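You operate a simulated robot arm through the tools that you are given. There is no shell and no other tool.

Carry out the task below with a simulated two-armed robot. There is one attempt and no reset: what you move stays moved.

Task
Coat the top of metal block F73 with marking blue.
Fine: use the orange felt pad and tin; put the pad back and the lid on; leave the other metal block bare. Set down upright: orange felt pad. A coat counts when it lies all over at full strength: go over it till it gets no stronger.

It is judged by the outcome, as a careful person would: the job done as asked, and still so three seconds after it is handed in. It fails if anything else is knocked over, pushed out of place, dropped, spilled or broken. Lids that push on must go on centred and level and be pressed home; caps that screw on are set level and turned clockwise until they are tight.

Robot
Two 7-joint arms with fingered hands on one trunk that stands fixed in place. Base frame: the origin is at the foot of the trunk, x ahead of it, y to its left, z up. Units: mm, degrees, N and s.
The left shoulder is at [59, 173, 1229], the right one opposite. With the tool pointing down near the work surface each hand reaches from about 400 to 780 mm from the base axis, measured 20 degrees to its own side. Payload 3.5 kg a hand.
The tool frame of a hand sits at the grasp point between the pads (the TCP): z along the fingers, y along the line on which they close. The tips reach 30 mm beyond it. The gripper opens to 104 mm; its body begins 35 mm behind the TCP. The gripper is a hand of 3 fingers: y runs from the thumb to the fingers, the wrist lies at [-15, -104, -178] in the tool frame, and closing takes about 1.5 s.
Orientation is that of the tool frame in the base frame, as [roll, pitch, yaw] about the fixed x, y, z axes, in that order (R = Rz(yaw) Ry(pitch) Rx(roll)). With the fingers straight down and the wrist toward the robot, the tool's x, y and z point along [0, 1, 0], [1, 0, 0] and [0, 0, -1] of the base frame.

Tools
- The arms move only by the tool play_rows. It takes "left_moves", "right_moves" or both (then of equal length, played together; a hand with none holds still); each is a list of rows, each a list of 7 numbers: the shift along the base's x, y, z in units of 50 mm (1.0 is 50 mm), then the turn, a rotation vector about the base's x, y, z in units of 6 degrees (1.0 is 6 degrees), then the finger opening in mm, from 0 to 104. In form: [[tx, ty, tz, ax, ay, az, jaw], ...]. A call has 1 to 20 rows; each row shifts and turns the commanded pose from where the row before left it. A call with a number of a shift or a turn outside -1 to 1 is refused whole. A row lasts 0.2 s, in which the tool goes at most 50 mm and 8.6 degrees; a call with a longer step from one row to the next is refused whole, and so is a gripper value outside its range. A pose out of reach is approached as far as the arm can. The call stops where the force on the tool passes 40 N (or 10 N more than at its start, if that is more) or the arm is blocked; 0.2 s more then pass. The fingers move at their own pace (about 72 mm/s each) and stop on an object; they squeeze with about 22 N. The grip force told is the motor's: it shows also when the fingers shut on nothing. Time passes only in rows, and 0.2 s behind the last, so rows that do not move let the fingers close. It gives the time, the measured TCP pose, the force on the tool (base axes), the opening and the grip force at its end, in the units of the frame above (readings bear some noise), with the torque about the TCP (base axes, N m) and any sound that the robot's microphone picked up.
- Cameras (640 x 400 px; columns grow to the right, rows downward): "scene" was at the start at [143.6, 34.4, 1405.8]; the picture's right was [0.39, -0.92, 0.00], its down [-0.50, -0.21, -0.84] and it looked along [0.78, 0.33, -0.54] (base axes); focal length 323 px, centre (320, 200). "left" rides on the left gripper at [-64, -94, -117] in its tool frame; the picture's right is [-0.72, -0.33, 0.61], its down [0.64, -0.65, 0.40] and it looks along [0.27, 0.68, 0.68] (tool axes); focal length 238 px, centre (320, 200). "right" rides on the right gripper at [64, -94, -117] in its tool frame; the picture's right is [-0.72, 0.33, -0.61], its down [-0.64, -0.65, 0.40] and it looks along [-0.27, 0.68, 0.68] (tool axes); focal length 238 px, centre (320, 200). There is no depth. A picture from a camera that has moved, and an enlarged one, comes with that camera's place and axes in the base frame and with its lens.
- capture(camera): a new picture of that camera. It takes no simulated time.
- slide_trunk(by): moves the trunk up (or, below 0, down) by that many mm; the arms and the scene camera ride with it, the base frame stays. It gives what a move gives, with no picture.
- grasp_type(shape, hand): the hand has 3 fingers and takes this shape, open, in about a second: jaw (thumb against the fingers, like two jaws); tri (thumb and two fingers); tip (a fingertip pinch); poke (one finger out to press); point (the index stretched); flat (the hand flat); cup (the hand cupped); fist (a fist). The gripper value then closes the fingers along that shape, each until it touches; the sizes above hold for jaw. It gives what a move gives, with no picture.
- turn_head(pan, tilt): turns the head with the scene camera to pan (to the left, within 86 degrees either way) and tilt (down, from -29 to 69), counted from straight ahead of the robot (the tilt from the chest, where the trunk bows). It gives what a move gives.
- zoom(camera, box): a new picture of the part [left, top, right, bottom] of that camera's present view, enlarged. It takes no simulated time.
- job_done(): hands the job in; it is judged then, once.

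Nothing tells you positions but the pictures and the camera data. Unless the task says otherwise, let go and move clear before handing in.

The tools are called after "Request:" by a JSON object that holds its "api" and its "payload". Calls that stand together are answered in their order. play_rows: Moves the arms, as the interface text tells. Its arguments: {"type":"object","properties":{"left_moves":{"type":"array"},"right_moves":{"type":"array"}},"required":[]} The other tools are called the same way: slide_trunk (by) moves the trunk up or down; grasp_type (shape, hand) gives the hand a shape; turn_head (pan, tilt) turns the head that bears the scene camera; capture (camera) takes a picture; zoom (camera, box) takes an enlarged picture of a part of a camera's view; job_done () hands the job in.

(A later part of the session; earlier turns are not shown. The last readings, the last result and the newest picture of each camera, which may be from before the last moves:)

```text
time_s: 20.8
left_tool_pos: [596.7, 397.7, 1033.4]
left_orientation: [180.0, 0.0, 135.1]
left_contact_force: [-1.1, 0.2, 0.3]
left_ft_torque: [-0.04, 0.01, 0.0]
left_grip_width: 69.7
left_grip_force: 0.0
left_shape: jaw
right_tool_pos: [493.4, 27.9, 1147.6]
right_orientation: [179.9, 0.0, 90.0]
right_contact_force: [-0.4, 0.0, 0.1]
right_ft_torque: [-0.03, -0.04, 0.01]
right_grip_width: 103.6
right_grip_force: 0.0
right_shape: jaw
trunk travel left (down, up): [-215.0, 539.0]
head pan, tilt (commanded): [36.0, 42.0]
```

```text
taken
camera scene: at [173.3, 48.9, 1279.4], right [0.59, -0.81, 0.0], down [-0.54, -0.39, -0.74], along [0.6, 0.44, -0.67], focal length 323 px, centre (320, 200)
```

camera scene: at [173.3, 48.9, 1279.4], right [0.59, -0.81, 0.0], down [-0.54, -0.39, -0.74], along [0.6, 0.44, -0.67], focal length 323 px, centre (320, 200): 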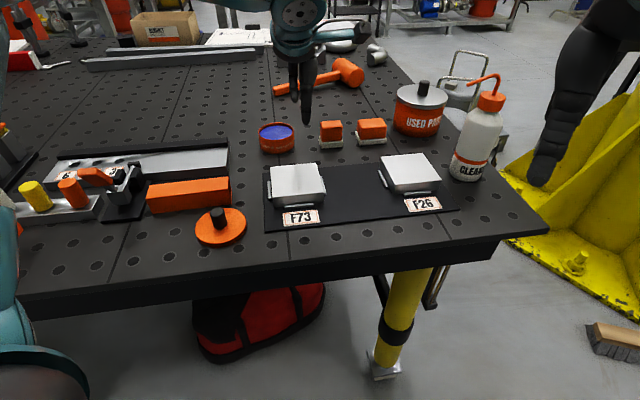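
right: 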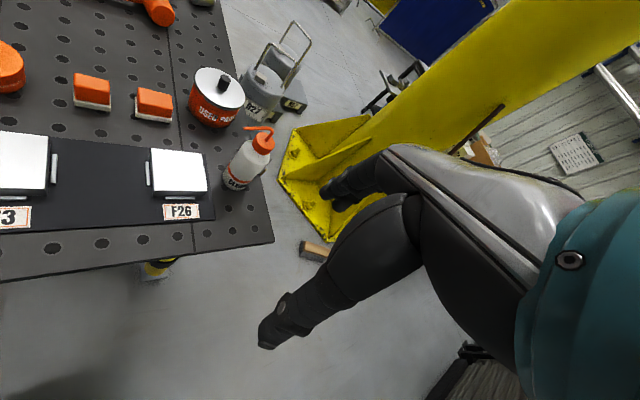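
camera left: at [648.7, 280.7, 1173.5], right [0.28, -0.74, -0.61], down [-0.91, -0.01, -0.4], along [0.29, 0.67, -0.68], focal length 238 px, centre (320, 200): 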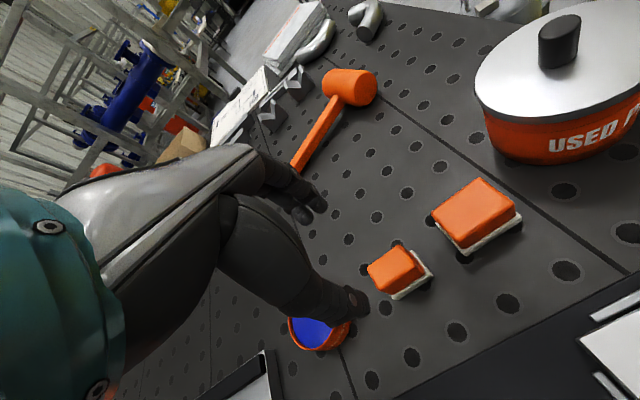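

The trunk leans forward as it lowers, which should extend reach. I'll try the hover above the pad again.

Request:
{"api": "play_rows", "payload": {"left_moves": [[0.6, -0.06, 0, 0, 0, 0, 70], [0.6, -0.06, 0, 0, 0, 0, 70], [0.5, -0.05, 0, 0, 0, 0, 70], [0, 0, -0.3, 0, 0, 0, 70], [0, 0, -0.4, 0, 0, 0, 70], [0, 0, 0, 0, 0, 0, 70]]}}

Request:
{"api": "capture", "payload": {"camera": "left"}}

Request:
{"api": "zoom", "payload": {"camera": "left", "box": [280, 180, 440, 320]}}

```text
time_s: 22.2
left_tool_pos: [683.4, 388.2, 997.8]
left_orientation: [180.0, -0.1, 135.2]
left_contact_force: [-0.4, -1.0, -0.6]
left_ft_torque: [-0.01, 0.04, 0.01]
left_grip_width: 69.7
left_grip_force: 0.1
left_shape: jaw
right_tool_pos: [492.8, 28.6, 1146.4]
right_orientation: [-180.0, 0.0, 90.1]
right_contact_force: [0.1, -0.4, -0.3]
right_ft_torque: [-0.01, 0.01, -0.03]
right_grip_width: 103.7
right_grip_force: 0.1
right_shape: jaw
trunk travel left (down, up): [-215.0, 539.0]
head pan, tilt (commanded): [36.0, 42.0]
```

```text
taken
camera left: at [662.4, 277.9, 1114.2], right [0.28, -0.74, -0.61], down [-0.91, -0.01, -0.4], along [0.29, 0.67, -0.68], focal length 238 px, centre (320, 200)
```

left: 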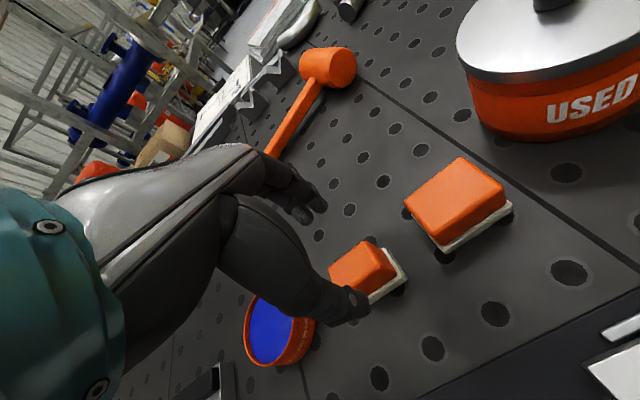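

```text
2.86 times, centred on (360, 250) of left
camera zoom: at [662.4, 277.9, 1114.2], right [0.28, -0.74, -0.61], down [-0.91, -0.01, -0.4], along [0.29, 0.67, -0.68], focal length 681 px, centre (206, 57)
```

zoom: 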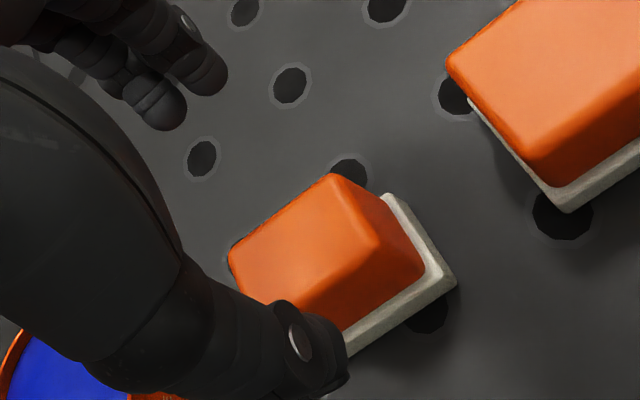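

Reach is good now. I'll zoom closely to pin down the handle's centre before descending.

Request:
{"api": "zoom", "payload": {"camera": "left", "box": [320, 225, 410, 305]}}

Request:
{"api": "zoom", "payload": {"camera": "scene", "box": [290, 90, 370, 160]}}

```text
5.00 times, centred on (365, 265) of left
camera zoom: at [662.4, 277.9, 1114.2], right [0.28, -0.74, -0.61], down [-0.91, -0.01, -0.4], along [0.29, 0.67, -0.68], focal length 1192 px, centre (95, -125)
```

zoom: 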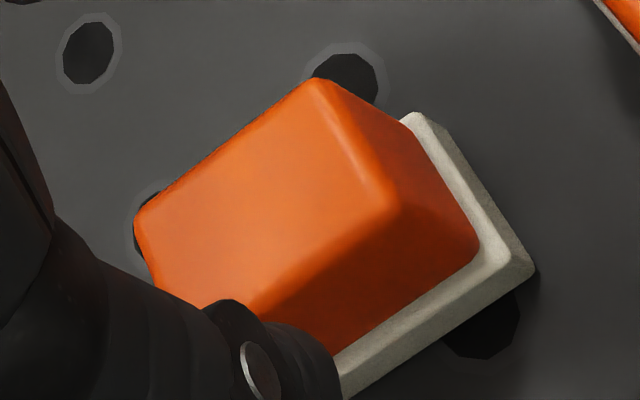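

```text
5.71 times, centred on (330, 125) of scene
camera zoom: at [173.9, 48.9, 1279.2], right [0.59, -0.81, 0.0], down [-0.54, -0.39, -0.74], along [0.6, 0.44, -0.67], focal length 1848 px, centre (263, 629)
```

zoom: 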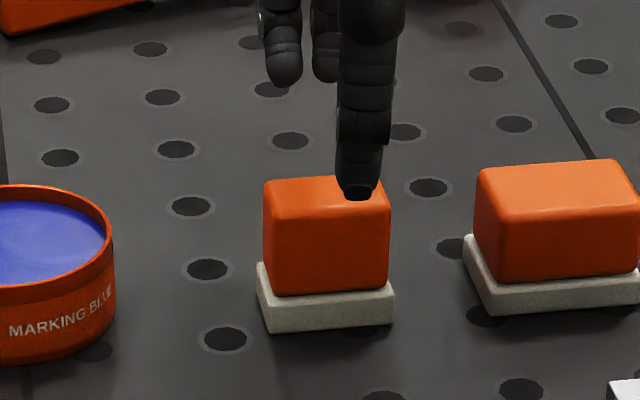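

From both views the handle's centre is near (679, 389) with its top at about 942. I'll nudge over it and descend, keeping the fingertips above the felt.

Request:
{"api": "play_rows", "payload": {"left_moves": [[-0.09, 0.02, -0.3, 0, 0, 0, 70], [0, 0, -0.4, 0, 0, 0, 70], [0, 0, -0.2, 0, 0, 0, 70], [0, 0, -0.12, 0, 0, 0, 70], [0, 0, 0, 0, 0, 0, 70]]}}

Request:
{"api": "capture", "payload": {"camera": "left"}}

Request:
{"api": "zoom", "payload": {"camera": "scene", "box": [290, 90, 370, 160]}}

```text
time_s: 23.4
left_tool_pos: [679.4, 388.6, 947.1]
left_orientation: [179.9, 0.0, 135.1]
left_contact_force: [-0.4, -0.1, 0.2]
left_ft_torque: [-0.02, -0.01, -0.02]
left_grip_width: 69.5
left_grip_force: 0.1
left_shape: jaw
right_tool_pos: [494.6, 28.8, 1146.3]
right_orientation: [180.0, 0.1, 89.9]
right_contact_force: [0.3, 0.2, 0.6]
right_ft_torque: [-0.01, -0.01, -0.02]
right_grip_width: 103.6
right_grip_force: 0.0
right_shape: jaw
trunk travel left (down, up): [-215.0, 539.0]
head pan, tilt (commanded): [36.0, 42.0]
```

```text
taken
camera left: at [658.8, 278.8, 1064.0], right [0.28, -0.74, -0.61], down [-0.91, -0.01, -0.4], along [0.29, 0.67, -0.68], focal length 238 px, centre (320, 200)
```

left: 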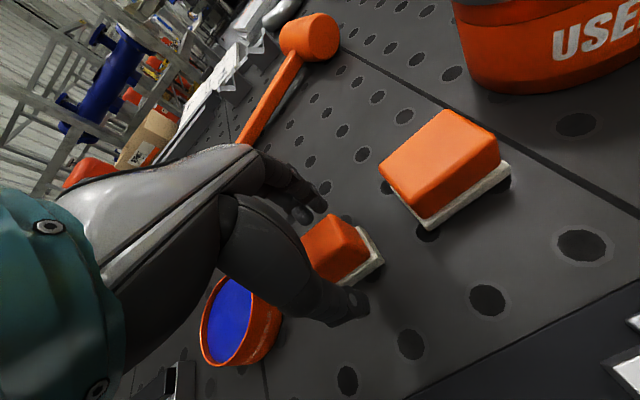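

```text
5.71 times, centred on (330, 125) of scene
camera zoom: at [174.0, 49.0, 1279.1], right [0.59, -0.81, 0.0], down [-0.54, -0.39, -0.74], along [0.6, 0.44, -0.67], focal length 1848 px, centre (263, 629)
```

zoom: 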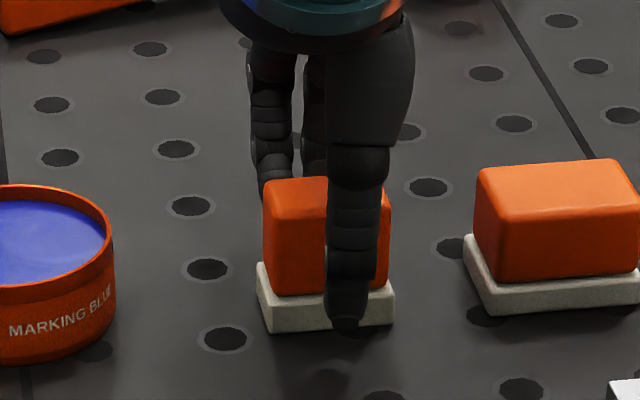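

The fingers straddle the handle evenly and clear of the felt. I'll close on it.

Request:
{"api": "play_rows", "payload": {"left_moves": [[0, 0, 0, 0, 0, 0, 55], [0, 0, 0, 0, 0, 0, 45], [0, 0, 0, 0, 0, 0, 35], [0, 0, 0, 0, 0, 0, 25], [0, 0, 0, 0, 0, 0, 15], [0, 0, 0, 0, 0, 0, 10], [0, 0, 0, 0, 0, 0, 10]]}}

Request:
{"api": "capture", "payload": {"camera": "left"}}

Request:
{"api": "zoom", "payload": {"camera": "scene", "box": [290, 90, 370, 160]}}

```text
time_s: 25.0
left_tool_pos: [679.4, 389.4, 946.5]
left_orientation: [180.0, -0.1, 135.0]
left_contact_force: [0.6, 0.8, -0.3]
left_ft_torque: [0.02, 0.01, 0.01]
left_grip_width: 22.8
left_grip_force: 22.2
left_shape: jaw
right_tool_pos: [493.6, 28.5, 1146.4]
right_orientation: [180.0, 0.0, 90.0]
right_contact_force: [0.1, 0.0, -0.8]
right_ft_torque: [-0.03, -0.02, 0.01]
right_grip_width: 103.4
right_grip_force: 0.0
right_shape: jaw
trunk travel left (down, up): [-215.0, 539.0]
head pan, tilt (commanded): [36.0, 42.0]
```

```text
taken
camera left: at [658.9, 278.8, 1063.9], right [0.28, -0.74, -0.61], down [-0.91, -0.01, -0.4], along [0.29, 0.67, -0.68], focal length 238 px, centre (320, 200)
```

left: 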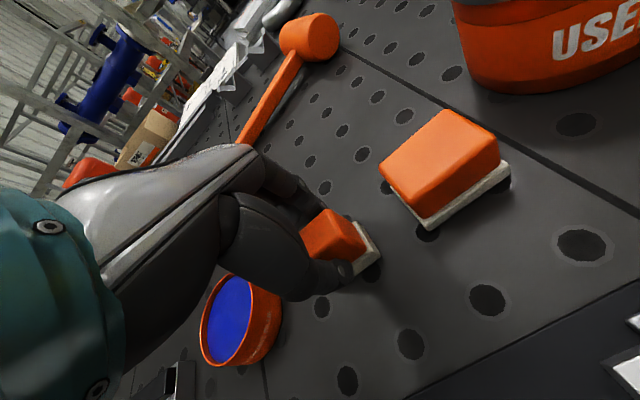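

```text
5.71 times, centred on (330, 125) of scene
camera zoom: at [174.1, 49.0, 1279.1], right [0.59, -0.81, 0.0], down [-0.54, -0.39, -0.74], along [0.6, 0.44, -0.67], focal length 1848 px, centre (263, 629)
```

zoom: 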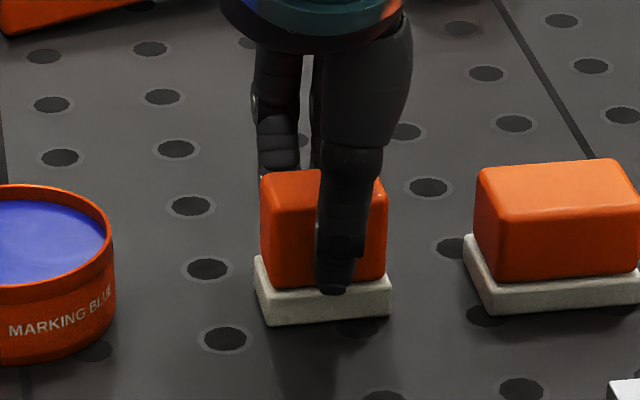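

The pad is gripped at 22 N. I'll lift it 70 mm and check that it hangs level.

Request:
{"api": "play_rows", "payload": {"left_moves": [[0, 0, 0.1, 0, 0, 0, 5], [0, 0, 0.3, 0, 0, 0, 5], [0, 0, 0.5, 0, 0, 0, 5], [0, 0, 0.5, 0, 0, 0, 5], [0, 0, 0, 0, 0, 0, 5]]}}

Request:
{"api": "zoom", "payload": {"camera": "left", "box": [200, 160, 440, 360]}}

Request:
{"api": "zoom", "payload": {"camera": "scene", "box": [290, 60, 370, 160]}}

```text
time_s: 26.2
left_tool_pos: [679.5, 388.4, 1018.1]
left_orientation: [179.9, -0.1, 135.0]
left_contact_force: [0.2, -0.1, -0.6]
left_ft_torque: [0.01, -0.01, -0.01]
left_grip_width: 22.7
left_grip_force: 22.3
left_shape: jaw
right_tool_pos: [494.5, 29.2, 1146.1]
right_orientation: [-180.0, 0.1, 90.0]
right_contact_force: [0.4, 0.3, 0.2]
right_ft_torque: [-0.02, -0.01, 0.02]
right_grip_width: 103.3
right_grip_force: 0.1
right_shape: jaw
trunk travel left (down, up): [-215.0, 539.0]
head pan, tilt (commanded): [36.0, 42.0]
```

```text
2.00 times, centred on (320, 260) of left
camera zoom: at [659.0, 278.6, 1134.3], right [0.28, -0.74, -0.61], down [-0.91, -0.01, -0.4], along [0.29, 0.67, -0.68], focal length 477 px, centre (320, 80)
```

zoom: 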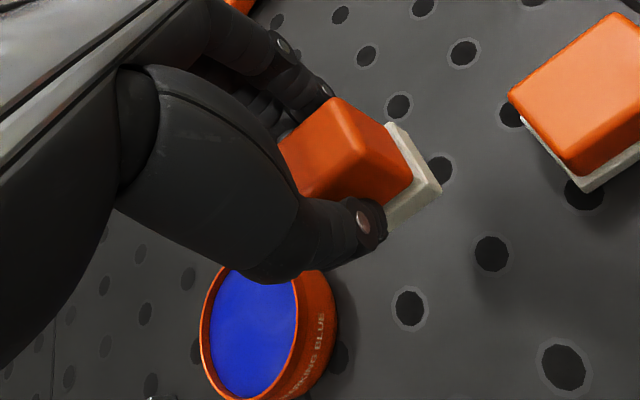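

```text
4.00 times, centred on (330, 110) of scene
camera zoom: at [174.3, 49.1, 1279.0], right [0.59, -0.81, 0.0], down [-0.54, -0.39, -0.74], along [0.6, 0.44, -0.67], focal length 1294 px, centre (280, 560)
```

zoom: 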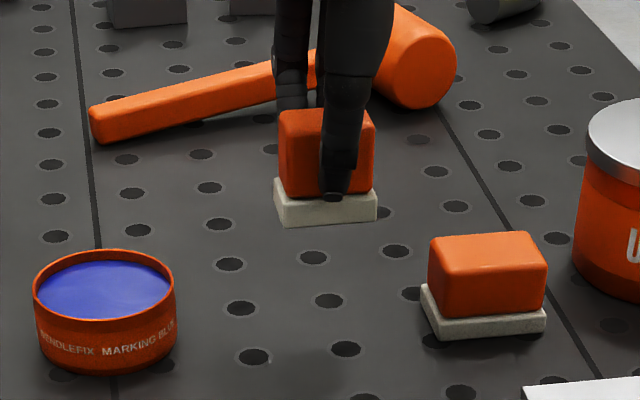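

The pad hangs level. I'll carry it over the tin now, keeping the height.

Request:
{"api": "play_rows", "payload": {"left_moves": [[-0.3, 0.36, 0, 0, 0, 0, 5], [-0.45, 0.53, 0, 0, 0, 0, 5], [-0.45, 0.53, 0, 0, 0, 0, 5], [-0.31, 0.36, 0, 0, 0, 0, 5], [0, 0, 0, 0, 0, 0, 5]]}}

Request:
{"api": "zoom", "payload": {"camera": "left", "box": [270, 180, 430, 320]}}

Request:
{"api": "zoom", "payload": {"camera": "scene", "box": [240, 70, 320, 160]}}

```text
time_s: 27.4
left_tool_pos: [604.1, 475.7, 1017.9]
left_orientation: [179.9, 0.0, 135.0]
left_contact_force: [-0.5, -0.1, -0.9]
left_ft_torque: [0.0, 0.01, 0.01]
left_grip_width: 22.9
left_grip_force: 21.6
left_shape: jaw
right_tool_pos: [493.7, 28.1, 1146.0]
right_orientation: [179.9, 0.1, 90.0]
right_contact_force: [0.0, -0.1, 0.2]
right_ft_torque: [-0.01, -0.01, 0.01]
right_grip_width: 103.8
right_grip_force: 0.0
right_shape: jaw
trunk travel left (down, up): [-215.0, 539.0]
head pan, tilt (commanded): [36.0, 42.0]
```

```text
2.86 times, centred on (350, 250) of left
camera zoom: at [583.4, 365.6, 1134.8], right [0.28, -0.74, -0.61], down [-0.91, -0.01, -0.4], along [0.29, 0.67, -0.68], focal length 681 px, centre (234, 57)
```

zoom: 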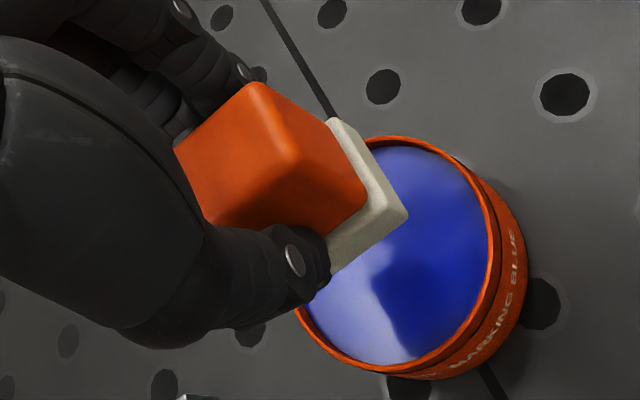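

```text
4.44 times, centred on (280, 115) of scene
camera zoom: at [174.2, 49.0, 1279.1], right [0.59, -0.81, 0.0], down [-0.54, -0.39, -0.74], along [0.6, 0.44, -0.67], focal length 1437 px, centre (498, 578)
```

zoom: 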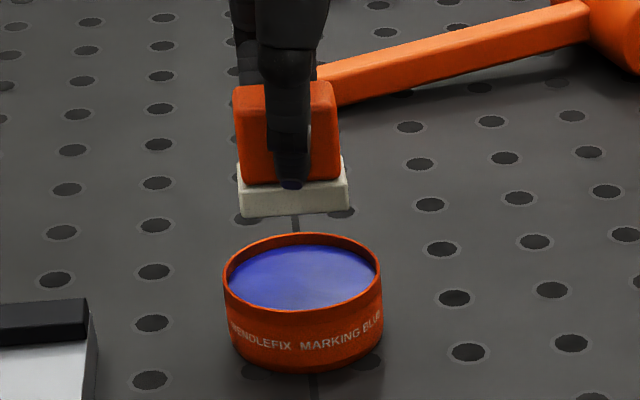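

By both cameras the pad is centred over the tin within about 2 mm. I'll lower it until the felt is just at rim height and check.

Request:
{"api": "play_rows", "payload": {"left_moves": [[0, 0, -0.3, 0, 0, 0, 5], [0, 0, -0.2, 0, 0, 0, 5], [0, 0, -0.1, 0, 0, 0, 5], [0, 0, 0, 0, 0, 0, 5]]}}

Request:
{"api": "zoom", "payload": {"camera": "left", "box": [270, 180, 430, 320]}}

Request:
{"api": "zoom", "payload": {"camera": "scene", "box": [240, 80, 320, 160]}}

```text
time_s: 28.4
left_tool_pos: [603.7, 476.7, 987.1]
left_orientation: [179.9, 0.1, 134.9]
left_contact_force: [0.5, 0.3, -0.5]
left_ft_torque: [0.02, 0.0, 0.01]
left_grip_width: 22.8
left_grip_force: 22.1
left_shape: jaw
right_tool_pos: [494.3, 29.1, 1144.9]
right_orientation: [180.0, 0.0, 90.0]
right_contact_force: [0.1, -0.2, 0.9]
right_ft_torque: [-0.02, 0.02, -0.02]
right_grip_width: 103.6
right_grip_force: 0.0
right_shape: jaw
trunk travel left (down, up): [-215.0, 539.0]
head pan, tilt (commanded): [36.0, 42.0]
```

```text
2.86 times, centred on (350, 250) of left
camera zoom: at [583.4, 366.1, 1103.0], right [0.28, -0.74, -0.61], down [-0.91, -0.01, -0.4], along [0.29, 0.67, -0.68], focal length 681 px, centre (234, 57)
```

zoom: 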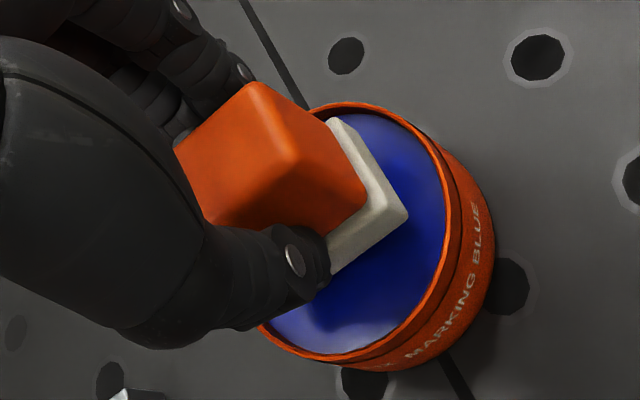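

```text
5.00 times, centred on (280, 120) of scene
camera zoom: at [174.1, 49.0, 1279.1], right [0.59, -0.81, 0.0], down [-0.54, -0.39, -0.74], along [0.6, 0.44, -0.67], focal length 1617 px, centre (520, 600)
```

zoom: 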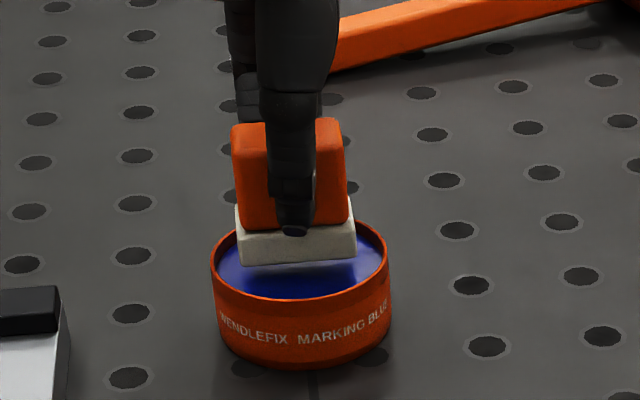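

The felt clears the rim all round by a few millimetres. I'll lower it the last few millimetres into the blue, watching the force.

Request:
{"api": "play_rows", "payload": {"left_moves": [[0.01, -0.01, -0.05, 0, 0, 0, 5], [0, 0, -0.04, 0, 0, 0, 5], [0, 0, -0.04, 0, 0, 0, 5], [0, 0, 0, 0, 0, 0, 5]]}}

Request:
{"api": "zoom", "payload": {"camera": "left", "box": [270, 180, 430, 320]}}

Request:
{"api": "zoom", "payload": {"camera": "scene", "box": [240, 80, 320, 160]}}

```text
time_s: 29.4
left_tool_pos: [604.1, 477.2, 980.6]
left_orientation: [179.9, 0.1, 135.1]
left_contact_force: [0.9, -0.7, -0.6]
left_ft_torque: [0.02, 0.01, 0.01]
left_grip_width: 22.6
left_grip_force: 21.5
left_shape: jaw
right_tool_pos: [494.0, 29.2, 1145.6]
right_orientation: [-179.9, 0.0, 90.0]
right_contact_force: [0.5, -0.8, 0.8]
right_ft_torque: [-0.01, 0.01, 0.02]
right_grip_width: 103.8
right_grip_force: 0.1
right_shape: jaw
trunk travel left (down, up): [-215.0, 539.0]
head pan, tilt (commanded): [36.0, 42.0]
```

```text
2.86 times, centred on (350, 250) of left
camera zoom: at [583.7, 366.6, 1096.8], right [0.28, -0.74, -0.61], down [-0.91, -0.01, -0.4], along [0.29, 0.67, -0.68], focal length 681 px, centre (234, 57)
```

zoom: 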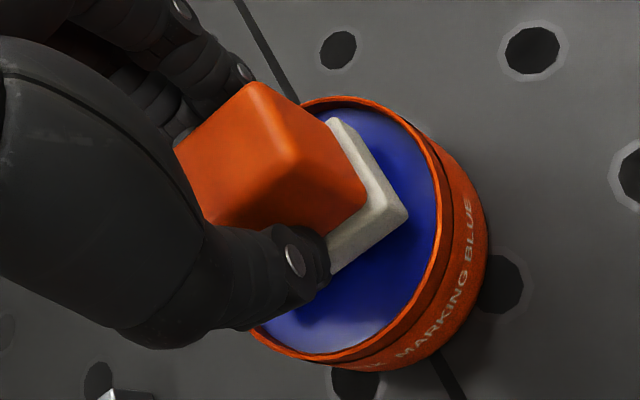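

```text
5.00 times, centred on (280, 120) of scene
camera zoom: at [174.1, 49.0, 1279.1], right [0.59, -0.81, 0.0], down [-0.54, -0.39, -0.74], along [0.6, 0.44, -0.67], focal length 1617 px, centre (520, 600)
```

zoom: 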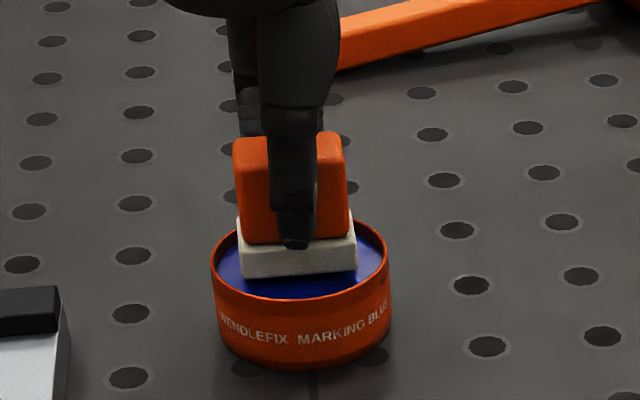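

Request:
{"api": "play_rows", "payload": {"left_moves": [[0, 0, -0.04, 0, 0, 0, 5], [0, 0, -0.04, 0, 0, 0, 5], [0, 0, 0, 0, 0, 0, 5]]}}

Request:
{"api": "zoom", "payload": {"camera": "left", "box": [310, 200, 390, 270]}}

Request:
{"api": "zoom", "payload": {"camera": "scene", "box": [250, 110, 310, 155]}}

```text
time_s: 30.2
left_tool_pos: [604.2, 477.5, 975.4]
left_orientation: [-180.0, 0.1, 135.1]
left_contact_force: [-0.9, -0.3, -0.2]
left_ft_torque: [-0.01, -0.01, 0.0]
left_grip_width: 22.8
left_grip_force: 21.6
left_shape: jaw
right_tool_pos: [494.0, 29.5, 1146.8]
right_orientation: [-180.0, 0.0, 90.1]
right_contact_force: [0.2, -0.2, 0.9]
right_ft_torque: [-0.03, -0.01, -0.04]
right_grip_width: 103.7
right_grip_force: 0.1
right_shape: jaw
trunk travel left (down, up): [-215.0, 539.0]
head pan, tilt (commanded): [36.0, 42.0]
```

```text
5.71 times, centred on (350, 235) of left
camera zoom: at [583.4, 367.0, 1092.8], right [0.28, -0.74, -0.61], down [-0.91, -0.01, -0.4], along [0.29, 0.67, -0.68], focal length 1362 px, centre (149, 0)
```

zoom: 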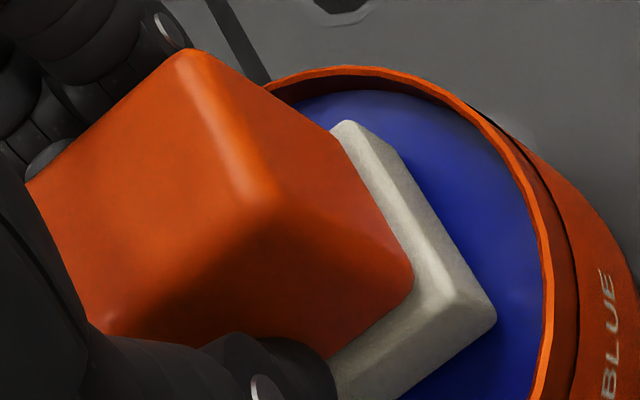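

```text
8.89 times, centred on (280, 132) of scene
camera zoom: at [174.1, 49.0, 1279.1], right [0.59, -0.81, 0.0], down [-0.54, -0.39, -0.74], along [0.6, 0.44, -0.67], focal length 2875 px, centre (676, 800)
```

zoom: 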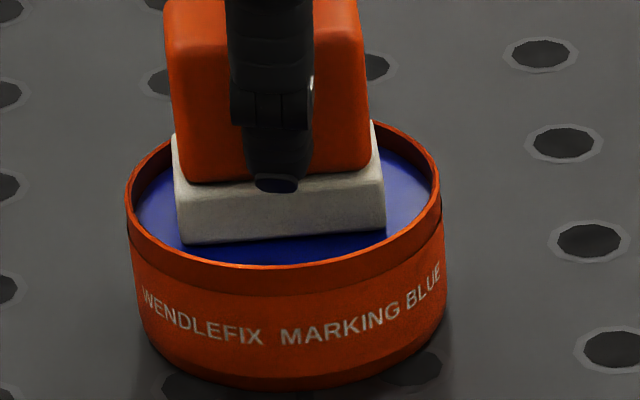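

The felt still seems to be at or slightly above the ink surface. I'll continue in small steps.

Request:
{"api": "play_rows", "payload": {"left_moves": [[0, 0, -0.04, 0, 0, 0, 5], [0, 0, -0.04, 0, 0, 0, 5], [0, 0, 0, 0, 0, 0, 5]]}}

Request:
{"api": "zoom", "payload": {"camera": "left", "box": [310, 200, 390, 270]}}

Request:
{"api": "zoom", "payload": {"camera": "scene", "box": [250, 110, 310, 155]}}

```text
time_s: 31.0
left_tool_pos: [604.5, 478.0, 973.9]
left_orientation: [179.9, 0.0, 135.0]
left_contact_force: [1.2, -0.8, 9.0]
left_ft_torque: [0.04, -0.05, 0.0]
left_grip_width: 23.1
left_grip_force: 21.9
left_shape: jaw
right_tool_pos: [493.1, 28.2, 1146.6]
right_orientation: [180.0, 0.1, 90.0]
right_contact_force: [-0.2, 0.1, -0.1]
right_ft_torque: [-0.02, 0.04, 0.04]
right_grip_width: 103.4
right_grip_force: 0.1
right_shape: jaw
trunk travel left (down, up): [-215.0, 539.0]
head pan, tilt (commanded): [36.0, 42.0]
```

```text
5.71 times, centred on (350, 235) of left
camera zoom: at [583.3, 366.7, 1090.7], right [0.28, -0.74, -0.61], down [-0.91, -0.01, -0.41], along [0.3, 0.67, -0.68], focal length 1362 px, centre (149, 0)
```

zoom: 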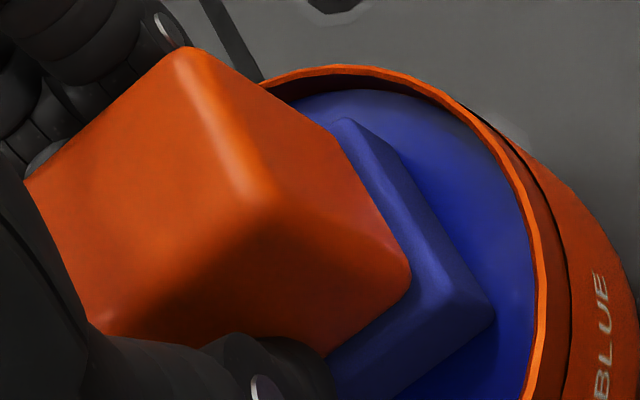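

```text
8.89 times, centred on (280, 132) of scene
camera zoom: at [173.4, 48.5, 1279.4], right [0.59, -0.81, 0.0], down [-0.54, -0.39, -0.74], along [0.6, 0.44, -0.67], focal length 2875 px, centre (676, 800)
```

zoom: 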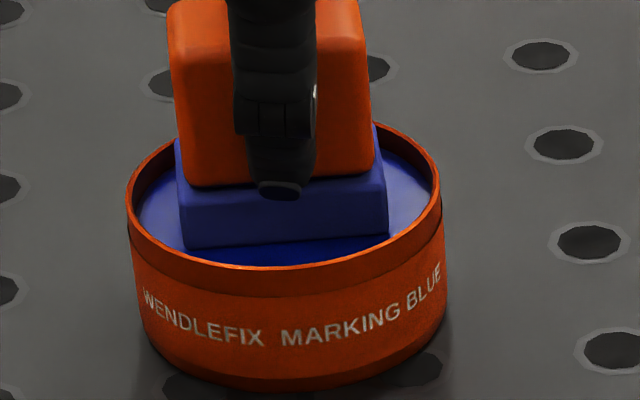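

The felt has turned fully blue, touching the ink surface at 9 N. I'll hold briefly, lift straight out, and carry it over F73.

Request:
{"api": "play_rows", "payload": {"left_moves": [[0, 0, 0, 0, 0, 0, 5], [0, 0, 0, 0, 0, 0, 5], [0, 0, 0.1, 0, 0, 0, 5], [0, 0, 0.3, 0, 0, 0, 5], [0, 0, 0.5, 0, 0, 0, 5], [0, 0, 0.1, 0, 0, 0, 5], [-0.3, -0.42, 0, 0, 0, 0, 5], [-0.46, -0.65, 0, 0, 0, 0, 5], [-0.46, -0.65, 0, 0, 0, 0, 5], [-0.4, -0.56, 0, 0, 0, 0, 5], [-0.24, -0.33, 0, 0, 0, 0, 5], [0, 0, 0, 0, 0, 0, 5]]}}

Request:
{"api": "capture", "payload": {"camera": "left"}}

Request:
{"api": "capture", "payload": {"camera": "scene"}}

```text
time_s: 33.6
left_tool_pos: [512.2, 347.1, 1022.1]
left_orientation: [180.0, 0.0, 135.0]
left_contact_force: [0.2, 0.7, -0.6]
left_ft_torque: [0.02, -0.02, 0.01]
left_grip_width: 23.2
left_grip_force: 21.4
left_shape: jaw
right_tool_pos: [493.0, 29.7, 1146.1]
right_orientation: [180.0, 0.0, 90.0]
right_contact_force: [-0.1, -0.1, 1.3]
right_ft_torque: [0.03, 0.02, -0.02]
right_grip_width: 103.2
right_grip_force: 0.0
right_shape: jaw
trunk travel left (down, up): [-215.0, 539.0]
head pan, tilt (commanded): [36.0, 42.0]
```

```text
taken
camera left: at [491.9, 236.1, 1139.2], right [0.28, -0.74, -0.61], down [-0.91, -0.01, -0.4], along [0.29, 0.67, -0.68], focal length 238 px, centre (320, 200)
```

left: 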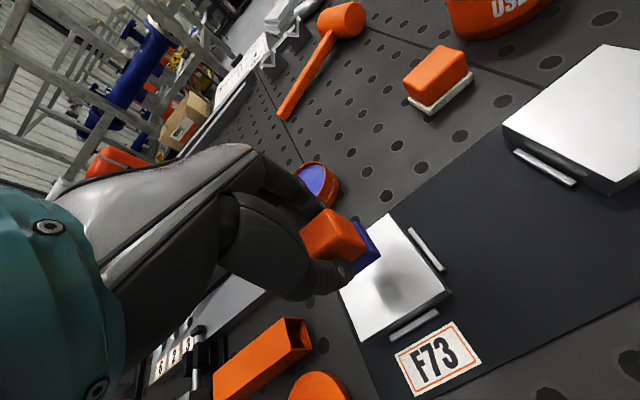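

```text
taken
camera scene: at [174.2, 49.1, 1279.1], right [0.59, -0.81, 0.0], down [-0.54, -0.39, -0.74], along [0.6, 0.44, -0.67], focal length 323 px, centre (320, 200)
```

scene: 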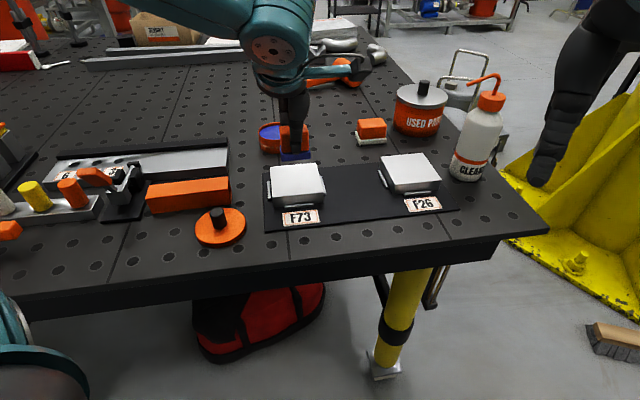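

Request:
{"api": "zoom", "payload": {"camera": "left", "box": [320, 190, 480, 360]}}

Request:
{"api": "zoom", "payload": {"camera": "scene", "box": [255, 120, 345, 220]}}

```text
2.35 times, centred on (400, 275) of left
camera zoom: at [491.9, 236.1, 1139.2], right [0.28, -0.74, -0.61], down [-0.91, -0.01, -0.4], along [0.29, 0.67, -0.68], focal length 561 px, centre (132, 24)
```

zoom: 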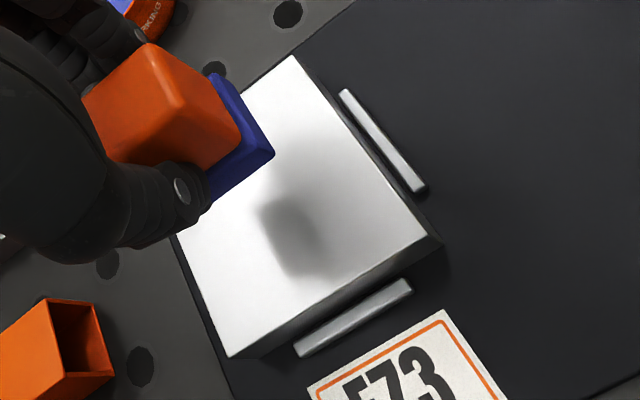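

```text
4.00 times, centred on (300, 170) of scene
camera zoom: at [174.2, 49.1, 1279.1], right [0.59, -0.81, 0.0], down [-0.54, -0.39, -0.74], along [0.6, 0.44, -0.67], focal length 1294 px, centre (400, 320)
```

zoom: 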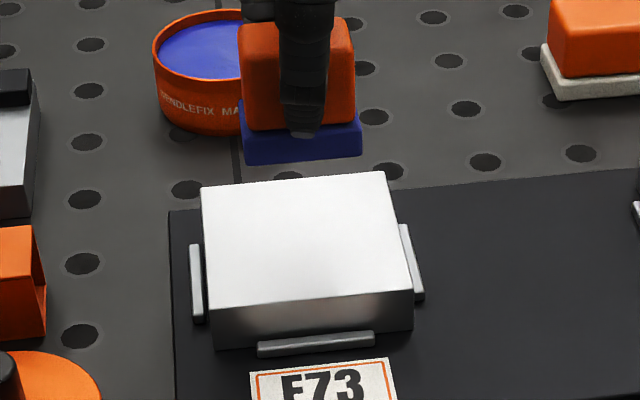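

F73's top is centred near (510, 348) with edges along the diagonals, and the pad is parallel to it. I'll lower the pad gently onto the middle of F73 to find the contact height.

Request:
{"api": "play_rows", "payload": {"left_moves": [[-0.04, 0.02, -0.3, 0, 0, 0, 5], [0, 0, -0.3, 0, 0, 0, 5], [0, 0, -0.16, 0, 0, 0, 5], [0, 0, -0.04, 0, 0, 0, 5], [0, 0, -0.04, 0, 0, 0, 5], [0, 0, 0, 0, 0, 0, 5]]}}

Request:
{"api": "zoom", "payload": {"camera": "left", "box": [280, 180, 440, 320]}}

Request:
{"api": "zoom", "payload": {"camera": "scene", "box": [255, 120, 345, 220]}}

```text
time_s: 35.0
left_tool_pos: [509.4, 347.6, 980.9]
left_orientation: [180.0, 0.0, 135.0]
left_contact_force: [-0.5, -0.1, -1.6]
left_ft_torque: [0.0, -0.01, 0.02]
left_grip_width: 23.1
left_grip_force: 22.1
left_shape: jaw
right_tool_pos: [494.2, 30.1, 1145.7]
right_orientation: [180.0, 0.0, 90.0]
right_contact_force: [0.4, -0.1, 0.8]
right_ft_torque: [0.01, 0.01, -0.01]
right_grip_width: 103.5
right_grip_force: 0.0
right_shape: jaw
trunk travel left (down, up): [-215.0, 539.0]
head pan, tilt (commanded): [36.0, 42.0]
```

```text
2.86 times, centred on (360, 250) of left
camera zoom: at [489.0, 237.2, 1097.2], right [0.28, -0.74, -0.61], down [-0.91, -0.01, -0.4], along [0.29, 0.67, -0.68], focal length 681 px, centre (206, 57)
```

zoom: 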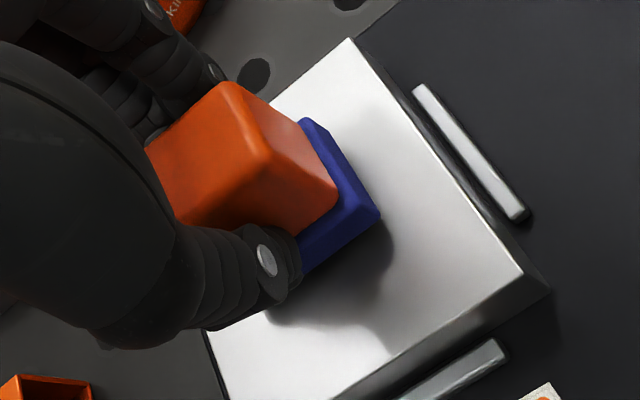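

```text
4.00 times, centred on (300, 170) of scene
camera zoom: at [174.1, 49.0, 1279.1], right [0.59, -0.81, 0.0], down [-0.54, -0.39, -0.74], along [0.6, 0.44, -0.67], focal length 1294 px, centre (400, 320)
```

zoom: 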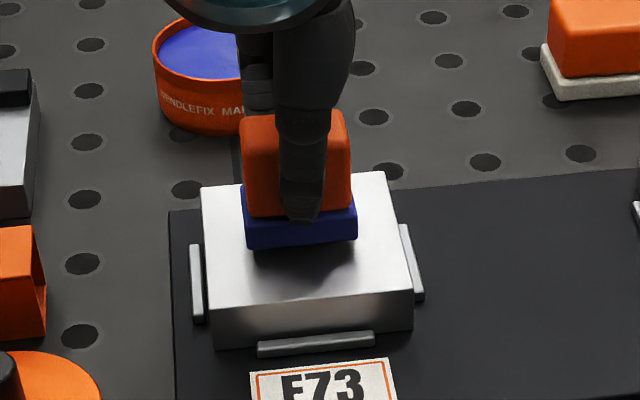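

Request:
{"api": "play_rows", "payload": {"left_moves": [[0, 0, -0.04, 0, 0, 0, 5], [0, 0, -0.04, 0, 0, 0, 5], [0, 0, 0, 0, 0, 0, 5]]}}

```text
time_s: 35.8
left_tool_pos: [510.3, 347.9, 975.4]
left_orientation: [-180.0, 0.1, 135.0]
left_contact_force: [-0.1, 0.2, -0.3]
left_ft_torque: [0.03, 0.02, 0.0]
left_grip_width: 22.8
left_grip_force: 21.7
left_shape: jaw
right_tool_pos: [492.2, 29.2, 1146.6]
right_orientation: [-179.9, 0.0, 90.0]
right_contact_force: [0.5, 0.5, -0.1]
right_ft_torque: [0.03, 0.03, 0.03]
right_grip_width: 103.7
right_grip_force: 0.0
right_shape: jaw
trunk travel left (down, up): [-215.0, 539.0]
head pan, tilt (commanded): [36.0, 42.0]
```

Request:
{"api": "play_rows", "payload": {"left_moves": [[0, 0, -0.03, 0, 0, 0, 5], [0, 0, -0.03, 0, 0, 0, 5], [0, 0, 0, 0, 0, 0, 5]]}}

Request:
{"api": "zoom", "payload": {"camera": "left", "box": [280, 180, 440, 320]}}

Request:
{"api": "zoom", "payload": {"camera": "scene", "box": [255, 120, 345, 220]}}

```text
time_s: 36.6
left_tool_pos: [509.2, 347.5, 974.5]
left_orientation: [179.7, 0.1, 134.9]
left_contact_force: [-0.6, 0.6, 12.2]
left_ft_torque: [0.05, -0.04, -0.01]
left_grip_width: 23.3
left_grip_force: 21.5
left_shape: jaw
right_tool_pos: [491.6, 29.1, 1145.8]
right_orientation: [179.8, 0.1, 90.0]
right_contact_force: [0.6, 1.0, 1.1]
right_ft_torque: [-0.01, 0.02, -0.01]
right_grip_width: 103.2
right_grip_force: 0.1
right_shape: jaw
trunk travel left (down, up): [-215.0, 539.0]
head pan, tilt (commanded): [36.0, 42.0]
```

```text
2.86 times, centred on (360, 250) of left
camera zoom: at [488.4, 237.2, 1090.4], right [0.28, -0.74, -0.61], down [-0.91, -0.01, -0.41], along [0.3, 0.67, -0.68], focal length 681 px, centre (206, 57)
```

zoom: 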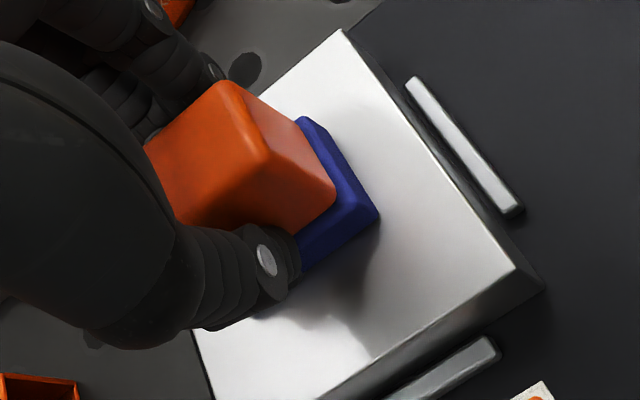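

```text
4.00 times, centred on (300, 170) of scene
camera zoom: at [173.1, 48.5, 1279.4], right [0.59, -0.81, 0.0], down [-0.54, -0.39, -0.74], along [0.6, 0.44, -0.67], focal length 1294 px, centre (400, 320)
```

zoom: 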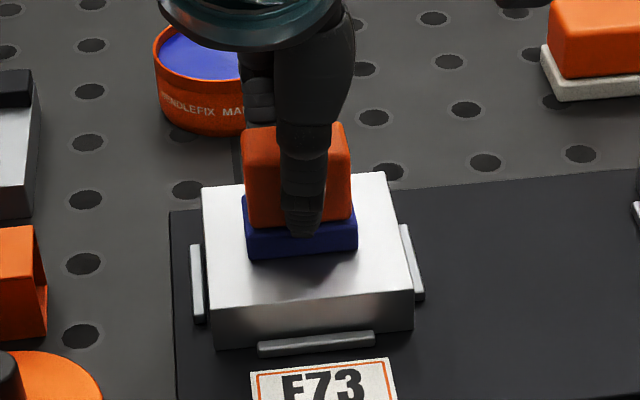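

The pad rests on F73 with about 12 N. I'll start wiping in overlapping lanes parallel to the block's edges, left lane first.

Request:
{"api": "play_rows", "payload": {"left_moves": [[-0.2215, -0.0424, 0, 0, 0, 0, 5], [-0.2215, -0.0424, 0, 0, 0, 0, 5], [-0.2215, -0.0424, 0, 0, 0, 0, 5], [0.191, 0.191, 0, 0, 0, 0, 5], [0.191, 0.191, 0, 0, 0, 0, 5], [0.191, 0.191, 0, 0, 0, 0, 5], [0.191, 0.191, 0, 0, 0, 0, 5], [-0.191, -0.191, 0, 0, 0, 0, 5], [-0.191, -0.191, 0, 0, 0, 0, 5], [-0.191, -0.191, 0, 0, 0, 0, 5], [-0.191, -0.191, 0, 0, 0, 0, 5]]}}

Request:
{"api": "zoom", "payload": {"camera": "left", "box": [280, 150, 480, 320]}}

Request:
{"api": "zoom", "payload": {"camera": "scene", "box": [255, 120, 345, 220]}}

```text
time_s: 39.0
left_tool_pos: [475.0, 341.6, 973.5]
left_orientation: [-180.0, -0.1, 135.0]
left_contact_force: [2.3, 2.7, 10.7]
left_ft_torque: [0.07, -0.12, -0.01]
left_grip_width: 23.6
left_grip_force: 22.2
left_shape: jaw
right_tool_pos: [493.2, 28.9, 1146.1]
right_orientation: [180.0, 0.0, 89.9]
right_contact_force: [0.0, 0.2, 1.0]
right_ft_torque: [0.0, -0.03, -0.01]
right_grip_width: 103.4
right_grip_force: 0.0
right_shape: jaw
trunk travel left (down, up): [-215.0, 539.0]
head pan, tilt (commanded): [36.0, 42.0]
```

```text
2.35 times, centred on (380, 235) of left
camera zoom: at [454.0, 231.5, 1090.3], right [0.28, -0.74, -0.61], down [-0.91, -0.01, -0.4], along [0.29, 0.67, -0.68], focal length 561 px, centre (179, 118)
```

zoom: 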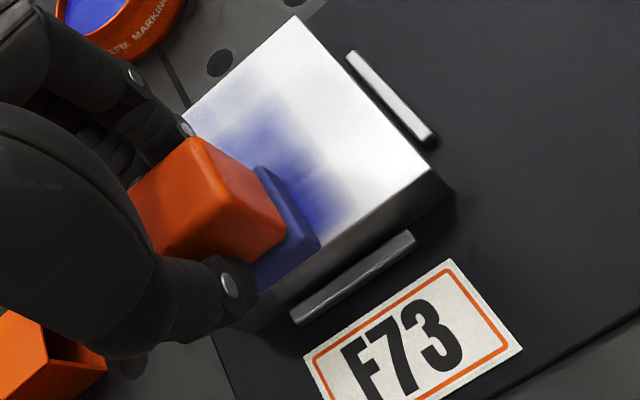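

```text
4.00 times, centred on (300, 170) of scene
camera zoom: at [173.7, 48.7, 1279.2], right [0.59, -0.81, 0.0], down [-0.54, -0.39, -0.74], along [0.6, 0.44, -0.67], focal length 1294 px, centre (400, 320)
```

zoom: 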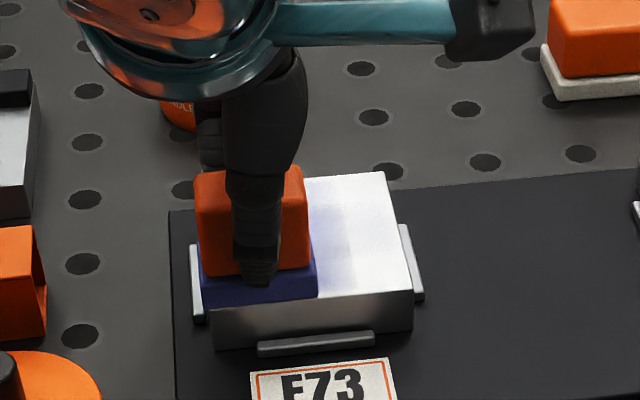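

The coat is going on. The far edge is still thin because the stroke turned back early, so I'll lengthen the strokes with short pauses at the ends and move on to the middle lane.

Request:
{"api": "play_rows", "payload": {"left_moves": [[-0.0566, -0.0566, 0, 0, 0, 0, 5], [0.17, 0.17, 0, 0, 0, 0, 5], [0.17, 0.17, 0, 0, 0, 0, 5], [0.17, 0.17, 0, 0, 0, 0, 5], [0.17, 0.17, 0, 0, 0, 0, 5], [0.17, 0.17, 0, 0, 0, 0, 5], [0, 0, 0, 0, 0, 0, 5], [-0.17, -0.17, 0, 0, 0, 0, 5], [-0.17, -0.17, 0, 0, 0, 0, 5], [-0.17, -0.17, 0, 0, 0, 0, 5], [-0.17, -0.17, 0, 0, 0, 0, 5], [-0.17, -0.17, 0, 0, 0, 0, 5], [0.1485, -0.1485, 0, 0, 0, 0, 5], [0.1485, -0.1485, 0, 0, 0, 0, 5], [0.17, 0.17, 0, 0, 0, 0, 5], [0.17, 0.17, 0, 0, 0, 0, 5], [0.17, 0.17, 0, 0, 0, 0, 5], [0.17, 0.17, 0, 0, 0, 0, 5], [0.17, 0.17, 0, 0, 0, 0, 5], [0, 0, 0, 0, 0, 0, 5]]}}

Request:
{"api": "zoom", "payload": {"camera": "scene", "box": [255, 120, 345, 220]}}

Request:
{"api": "zoom", "payload": {"camera": "left", "box": [280, 180, 480, 360]}}

```text
time_s: 43.2
left_tool_pos: [531.5, 365.9, 974.4]
left_orientation: [-179.9, 0.0, 134.9]
left_contact_force: [-2.2, -1.3, 5.4]
left_ft_torque: [-0.02, 0.02, -0.01]
left_grip_width: 23.7
left_grip_force: 21.9
left_shape: jaw
right_tool_pos: [492.6, 29.2, 1145.6]
right_orientation: [179.9, 0.0, 90.0]
right_contact_force: [-0.3, -0.8, 0.5]
right_ft_torque: [-0.01, 0.02, -0.01]
right_grip_width: 103.7
right_grip_force: 0.1
right_shape: jaw
trunk travel left (down, up): [-215.0, 539.0]
head pan, tilt (commanded): [36.0, 42.0]
```

```text
4.00 times, centred on (300, 170) of scene
camera zoom: at [173.6, 48.6, 1279.2], right [0.59, -0.81, 0.0], down [-0.54, -0.39, -0.74], along [0.6, 0.44, -0.67], focal length 1294 px, centre (400, 320)
```

zoom: 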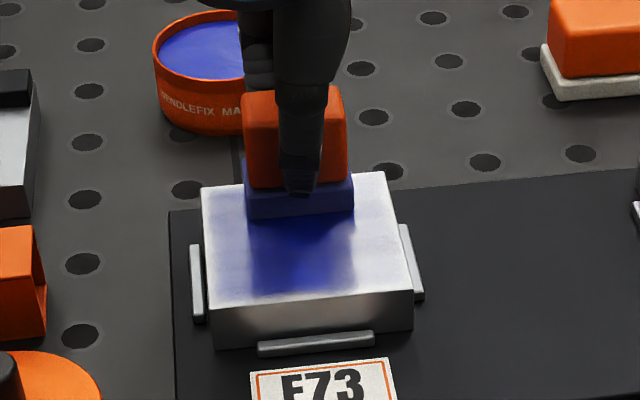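

```text
2.22 times, centred on (380, 270) of left
camera zoom: at [510.4, 255.7, 1090.3], right [0.28, -0.74, -0.61], down [-0.91, -0.01, -0.4], along [0.29, 0.67, -0.68], focal length 530 px, centre (187, 44)
```

zoom: 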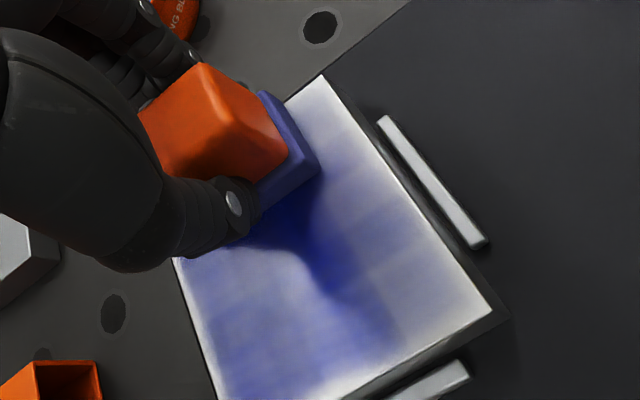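

The coat is building up and the pad's load is thinning. I'll wipe the right lane, then recharge.

Request:
{"api": "play_rows", "payload": {"left_moves": [[0.184, -0.184, 0, 0, 0, 0, 5], [0.184, -0.184, 0, 0, 0, 0, 5], [-0.18, -0.18, 0, 0, 0, 0, 5], [-0.18, -0.18, 0, 0, 0, 0, 5], [-0.18, -0.18, 0, 0, 0, 0, 5], [-0.18, -0.18, 0, 0, 0, 0, 5], [-0.18, -0.18, 0, 0, 0, 0, 5], [0, 0, 0, 0, 0, 0, 5], [0.18, 0.18, 0, 0, 0, 0, 5], [0.18, 0.18, 0, 0, 0, 0, 5], [0.18, 0.18, 0, 0, 0, 0, 5], [0.18, 0.18, 0, 0, 0, 0, 5], [0.18, 0.18, 0, 0, 0, 0, 5], [0, 0, 0, 0, 0, 0, 5]]}}

Request:
{"api": "zoom", "payload": {"camera": "scene", "box": [255, 120, 345, 220]}}

Request:
{"api": "zoom", "payload": {"camera": "left", "box": [260, 180, 460, 360]}}

```text
time_s: 46.2
left_tool_pos: [550.0, 347.3, 972.6]
left_orientation: [179.9, 0.1, 135.0]
left_contact_force: [-0.8, -2.4, 5.6]
left_ft_torque: [-0.02, 0.02, 0.0]
left_grip_width: 23.7
left_grip_force: 21.8
left_shape: jaw
right_tool_pos: [492.7, 28.5, 1146.3]
right_orientation: [-180.0, 0.0, 90.0]
right_contact_force: [-0.4, 0.2, -0.7]
right_ft_torque: [0.03, -0.01, -0.01]
right_grip_width: 103.5
right_grip_force: 0.0
right_shape: jaw
trunk travel left (down, up): [-215.0, 539.0]
head pan, tilt (commanded): [36.0, 42.0]
```

```text
4.00 times, centred on (300, 170) of scene
camera zoom: at [173.5, 48.6, 1279.3], right [0.59, -0.81, 0.0], down [-0.54, -0.39, -0.74], along [0.6, 0.44, -0.67], focal length 1294 px, centre (400, 320)
```

zoom: 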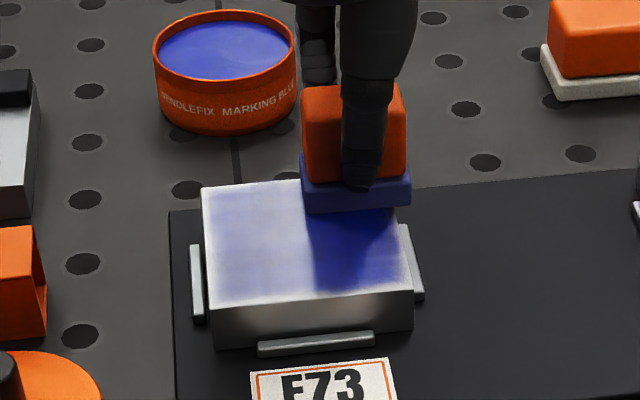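

```text
2.22 times, centred on (360, 270) of left
camera zoom: at [528.7, 237.3, 1090.3], right [0.28, -0.74, -0.61], down [-0.91, -0.01, -0.4], along [0.29, 0.67, -0.68], focal length 530 px, centre (231, 44)
```

zoom: 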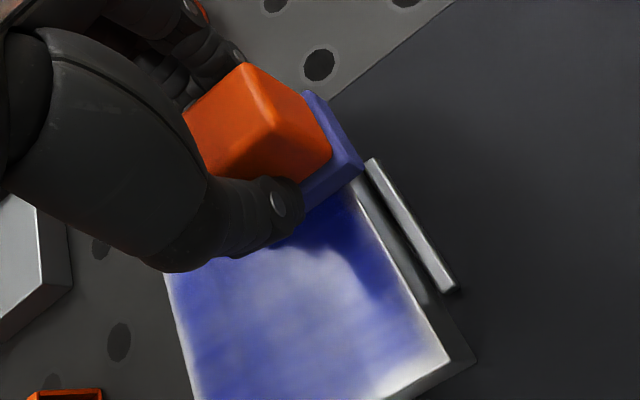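

The left and middle are tinted and the right lane is on. I'll lift straight up and go back to the tin to recharge.

Request:
{"api": "play_rows", "payload": {"left_moves": [[0, 0, 0.2, 0, 0, 0, 5], [0, 0, 0.5, 0, 0, 0, 5], [0, 0, 0.2, 0, 0, 0, 5], [0.27, 0.65, 0, 0, 0, 0, 5], [0.27, 0.65, 0, 0, 0, 0, 5], [0.27, 0.65, 0, 0, 0, 0, 5], [0.27, 0.64, 0, 0, 0, 0, 5], [0, 0, 0, 0, 0, 0, 5], [0, 0, -0.4, 0, 0, 0, 5], [0, 0, -0.3, 0, 0, 0, 5], [0, 0, 0, 0, 0, 0, 5]]}}

Request:
{"api": "zoom", "payload": {"camera": "scene", "box": [240, 80, 340, 220]}}

Request:
{"api": "zoom", "payload": {"camera": "left", "box": [270, 180, 430, 320]}}

```text
time_s: 48.6
left_tool_pos: [604.8, 477.4, 982.6]
left_orientation: [179.9, 0.1, 135.1]
left_contact_force: [-0.9, 0.3, -1.0]
left_ft_torque: [-0.01, 0.0, 0.04]
left_grip_width: 23.3
left_grip_force: 22.4
left_shape: jaw
right_tool_pos: [492.4, 29.2, 1147.1]
right_orientation: [180.0, 0.1, 89.9]
right_contact_force: [-0.2, -0.4, 0.1]
right_ft_torque: [0.0, 0.02, 0.02]
right_grip_width: 103.7
right_grip_force: 0.0
right_shape: jaw
trunk travel left (down, up): [-215.0, 539.0]
head pan, tilt (commanded): [36.0, 42.0]
```

```text
2.86 times, centred on (290, 150) of scene
camera zoom: at [174.1, 49.0, 1279.1], right [0.59, -0.81, 0.0], down [-0.54, -0.39, -0.74], along [0.6, 0.44, -0.67], focal length 924 px, centre (406, 343)
```

zoom: 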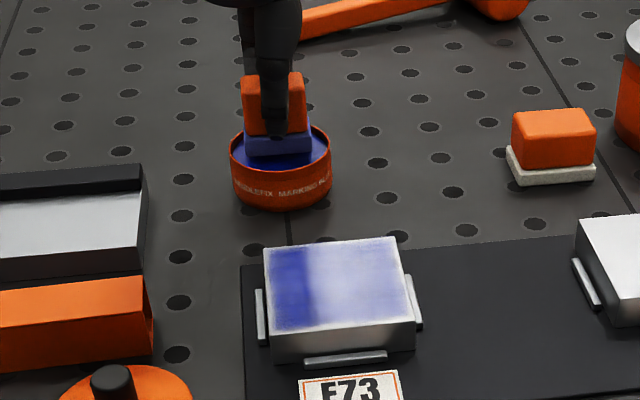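

```text
2.86 times, centred on (350, 250) of left
camera zoom: at [582.8, 366.2, 1098.7], right [0.28, -0.74, -0.61], down [-0.91, -0.01, -0.4], along [0.29, 0.67, -0.68], focal length 681 px, centre (234, 57)
```

zoom: 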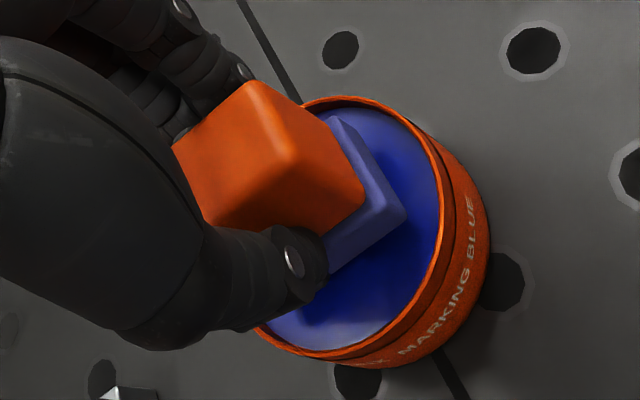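

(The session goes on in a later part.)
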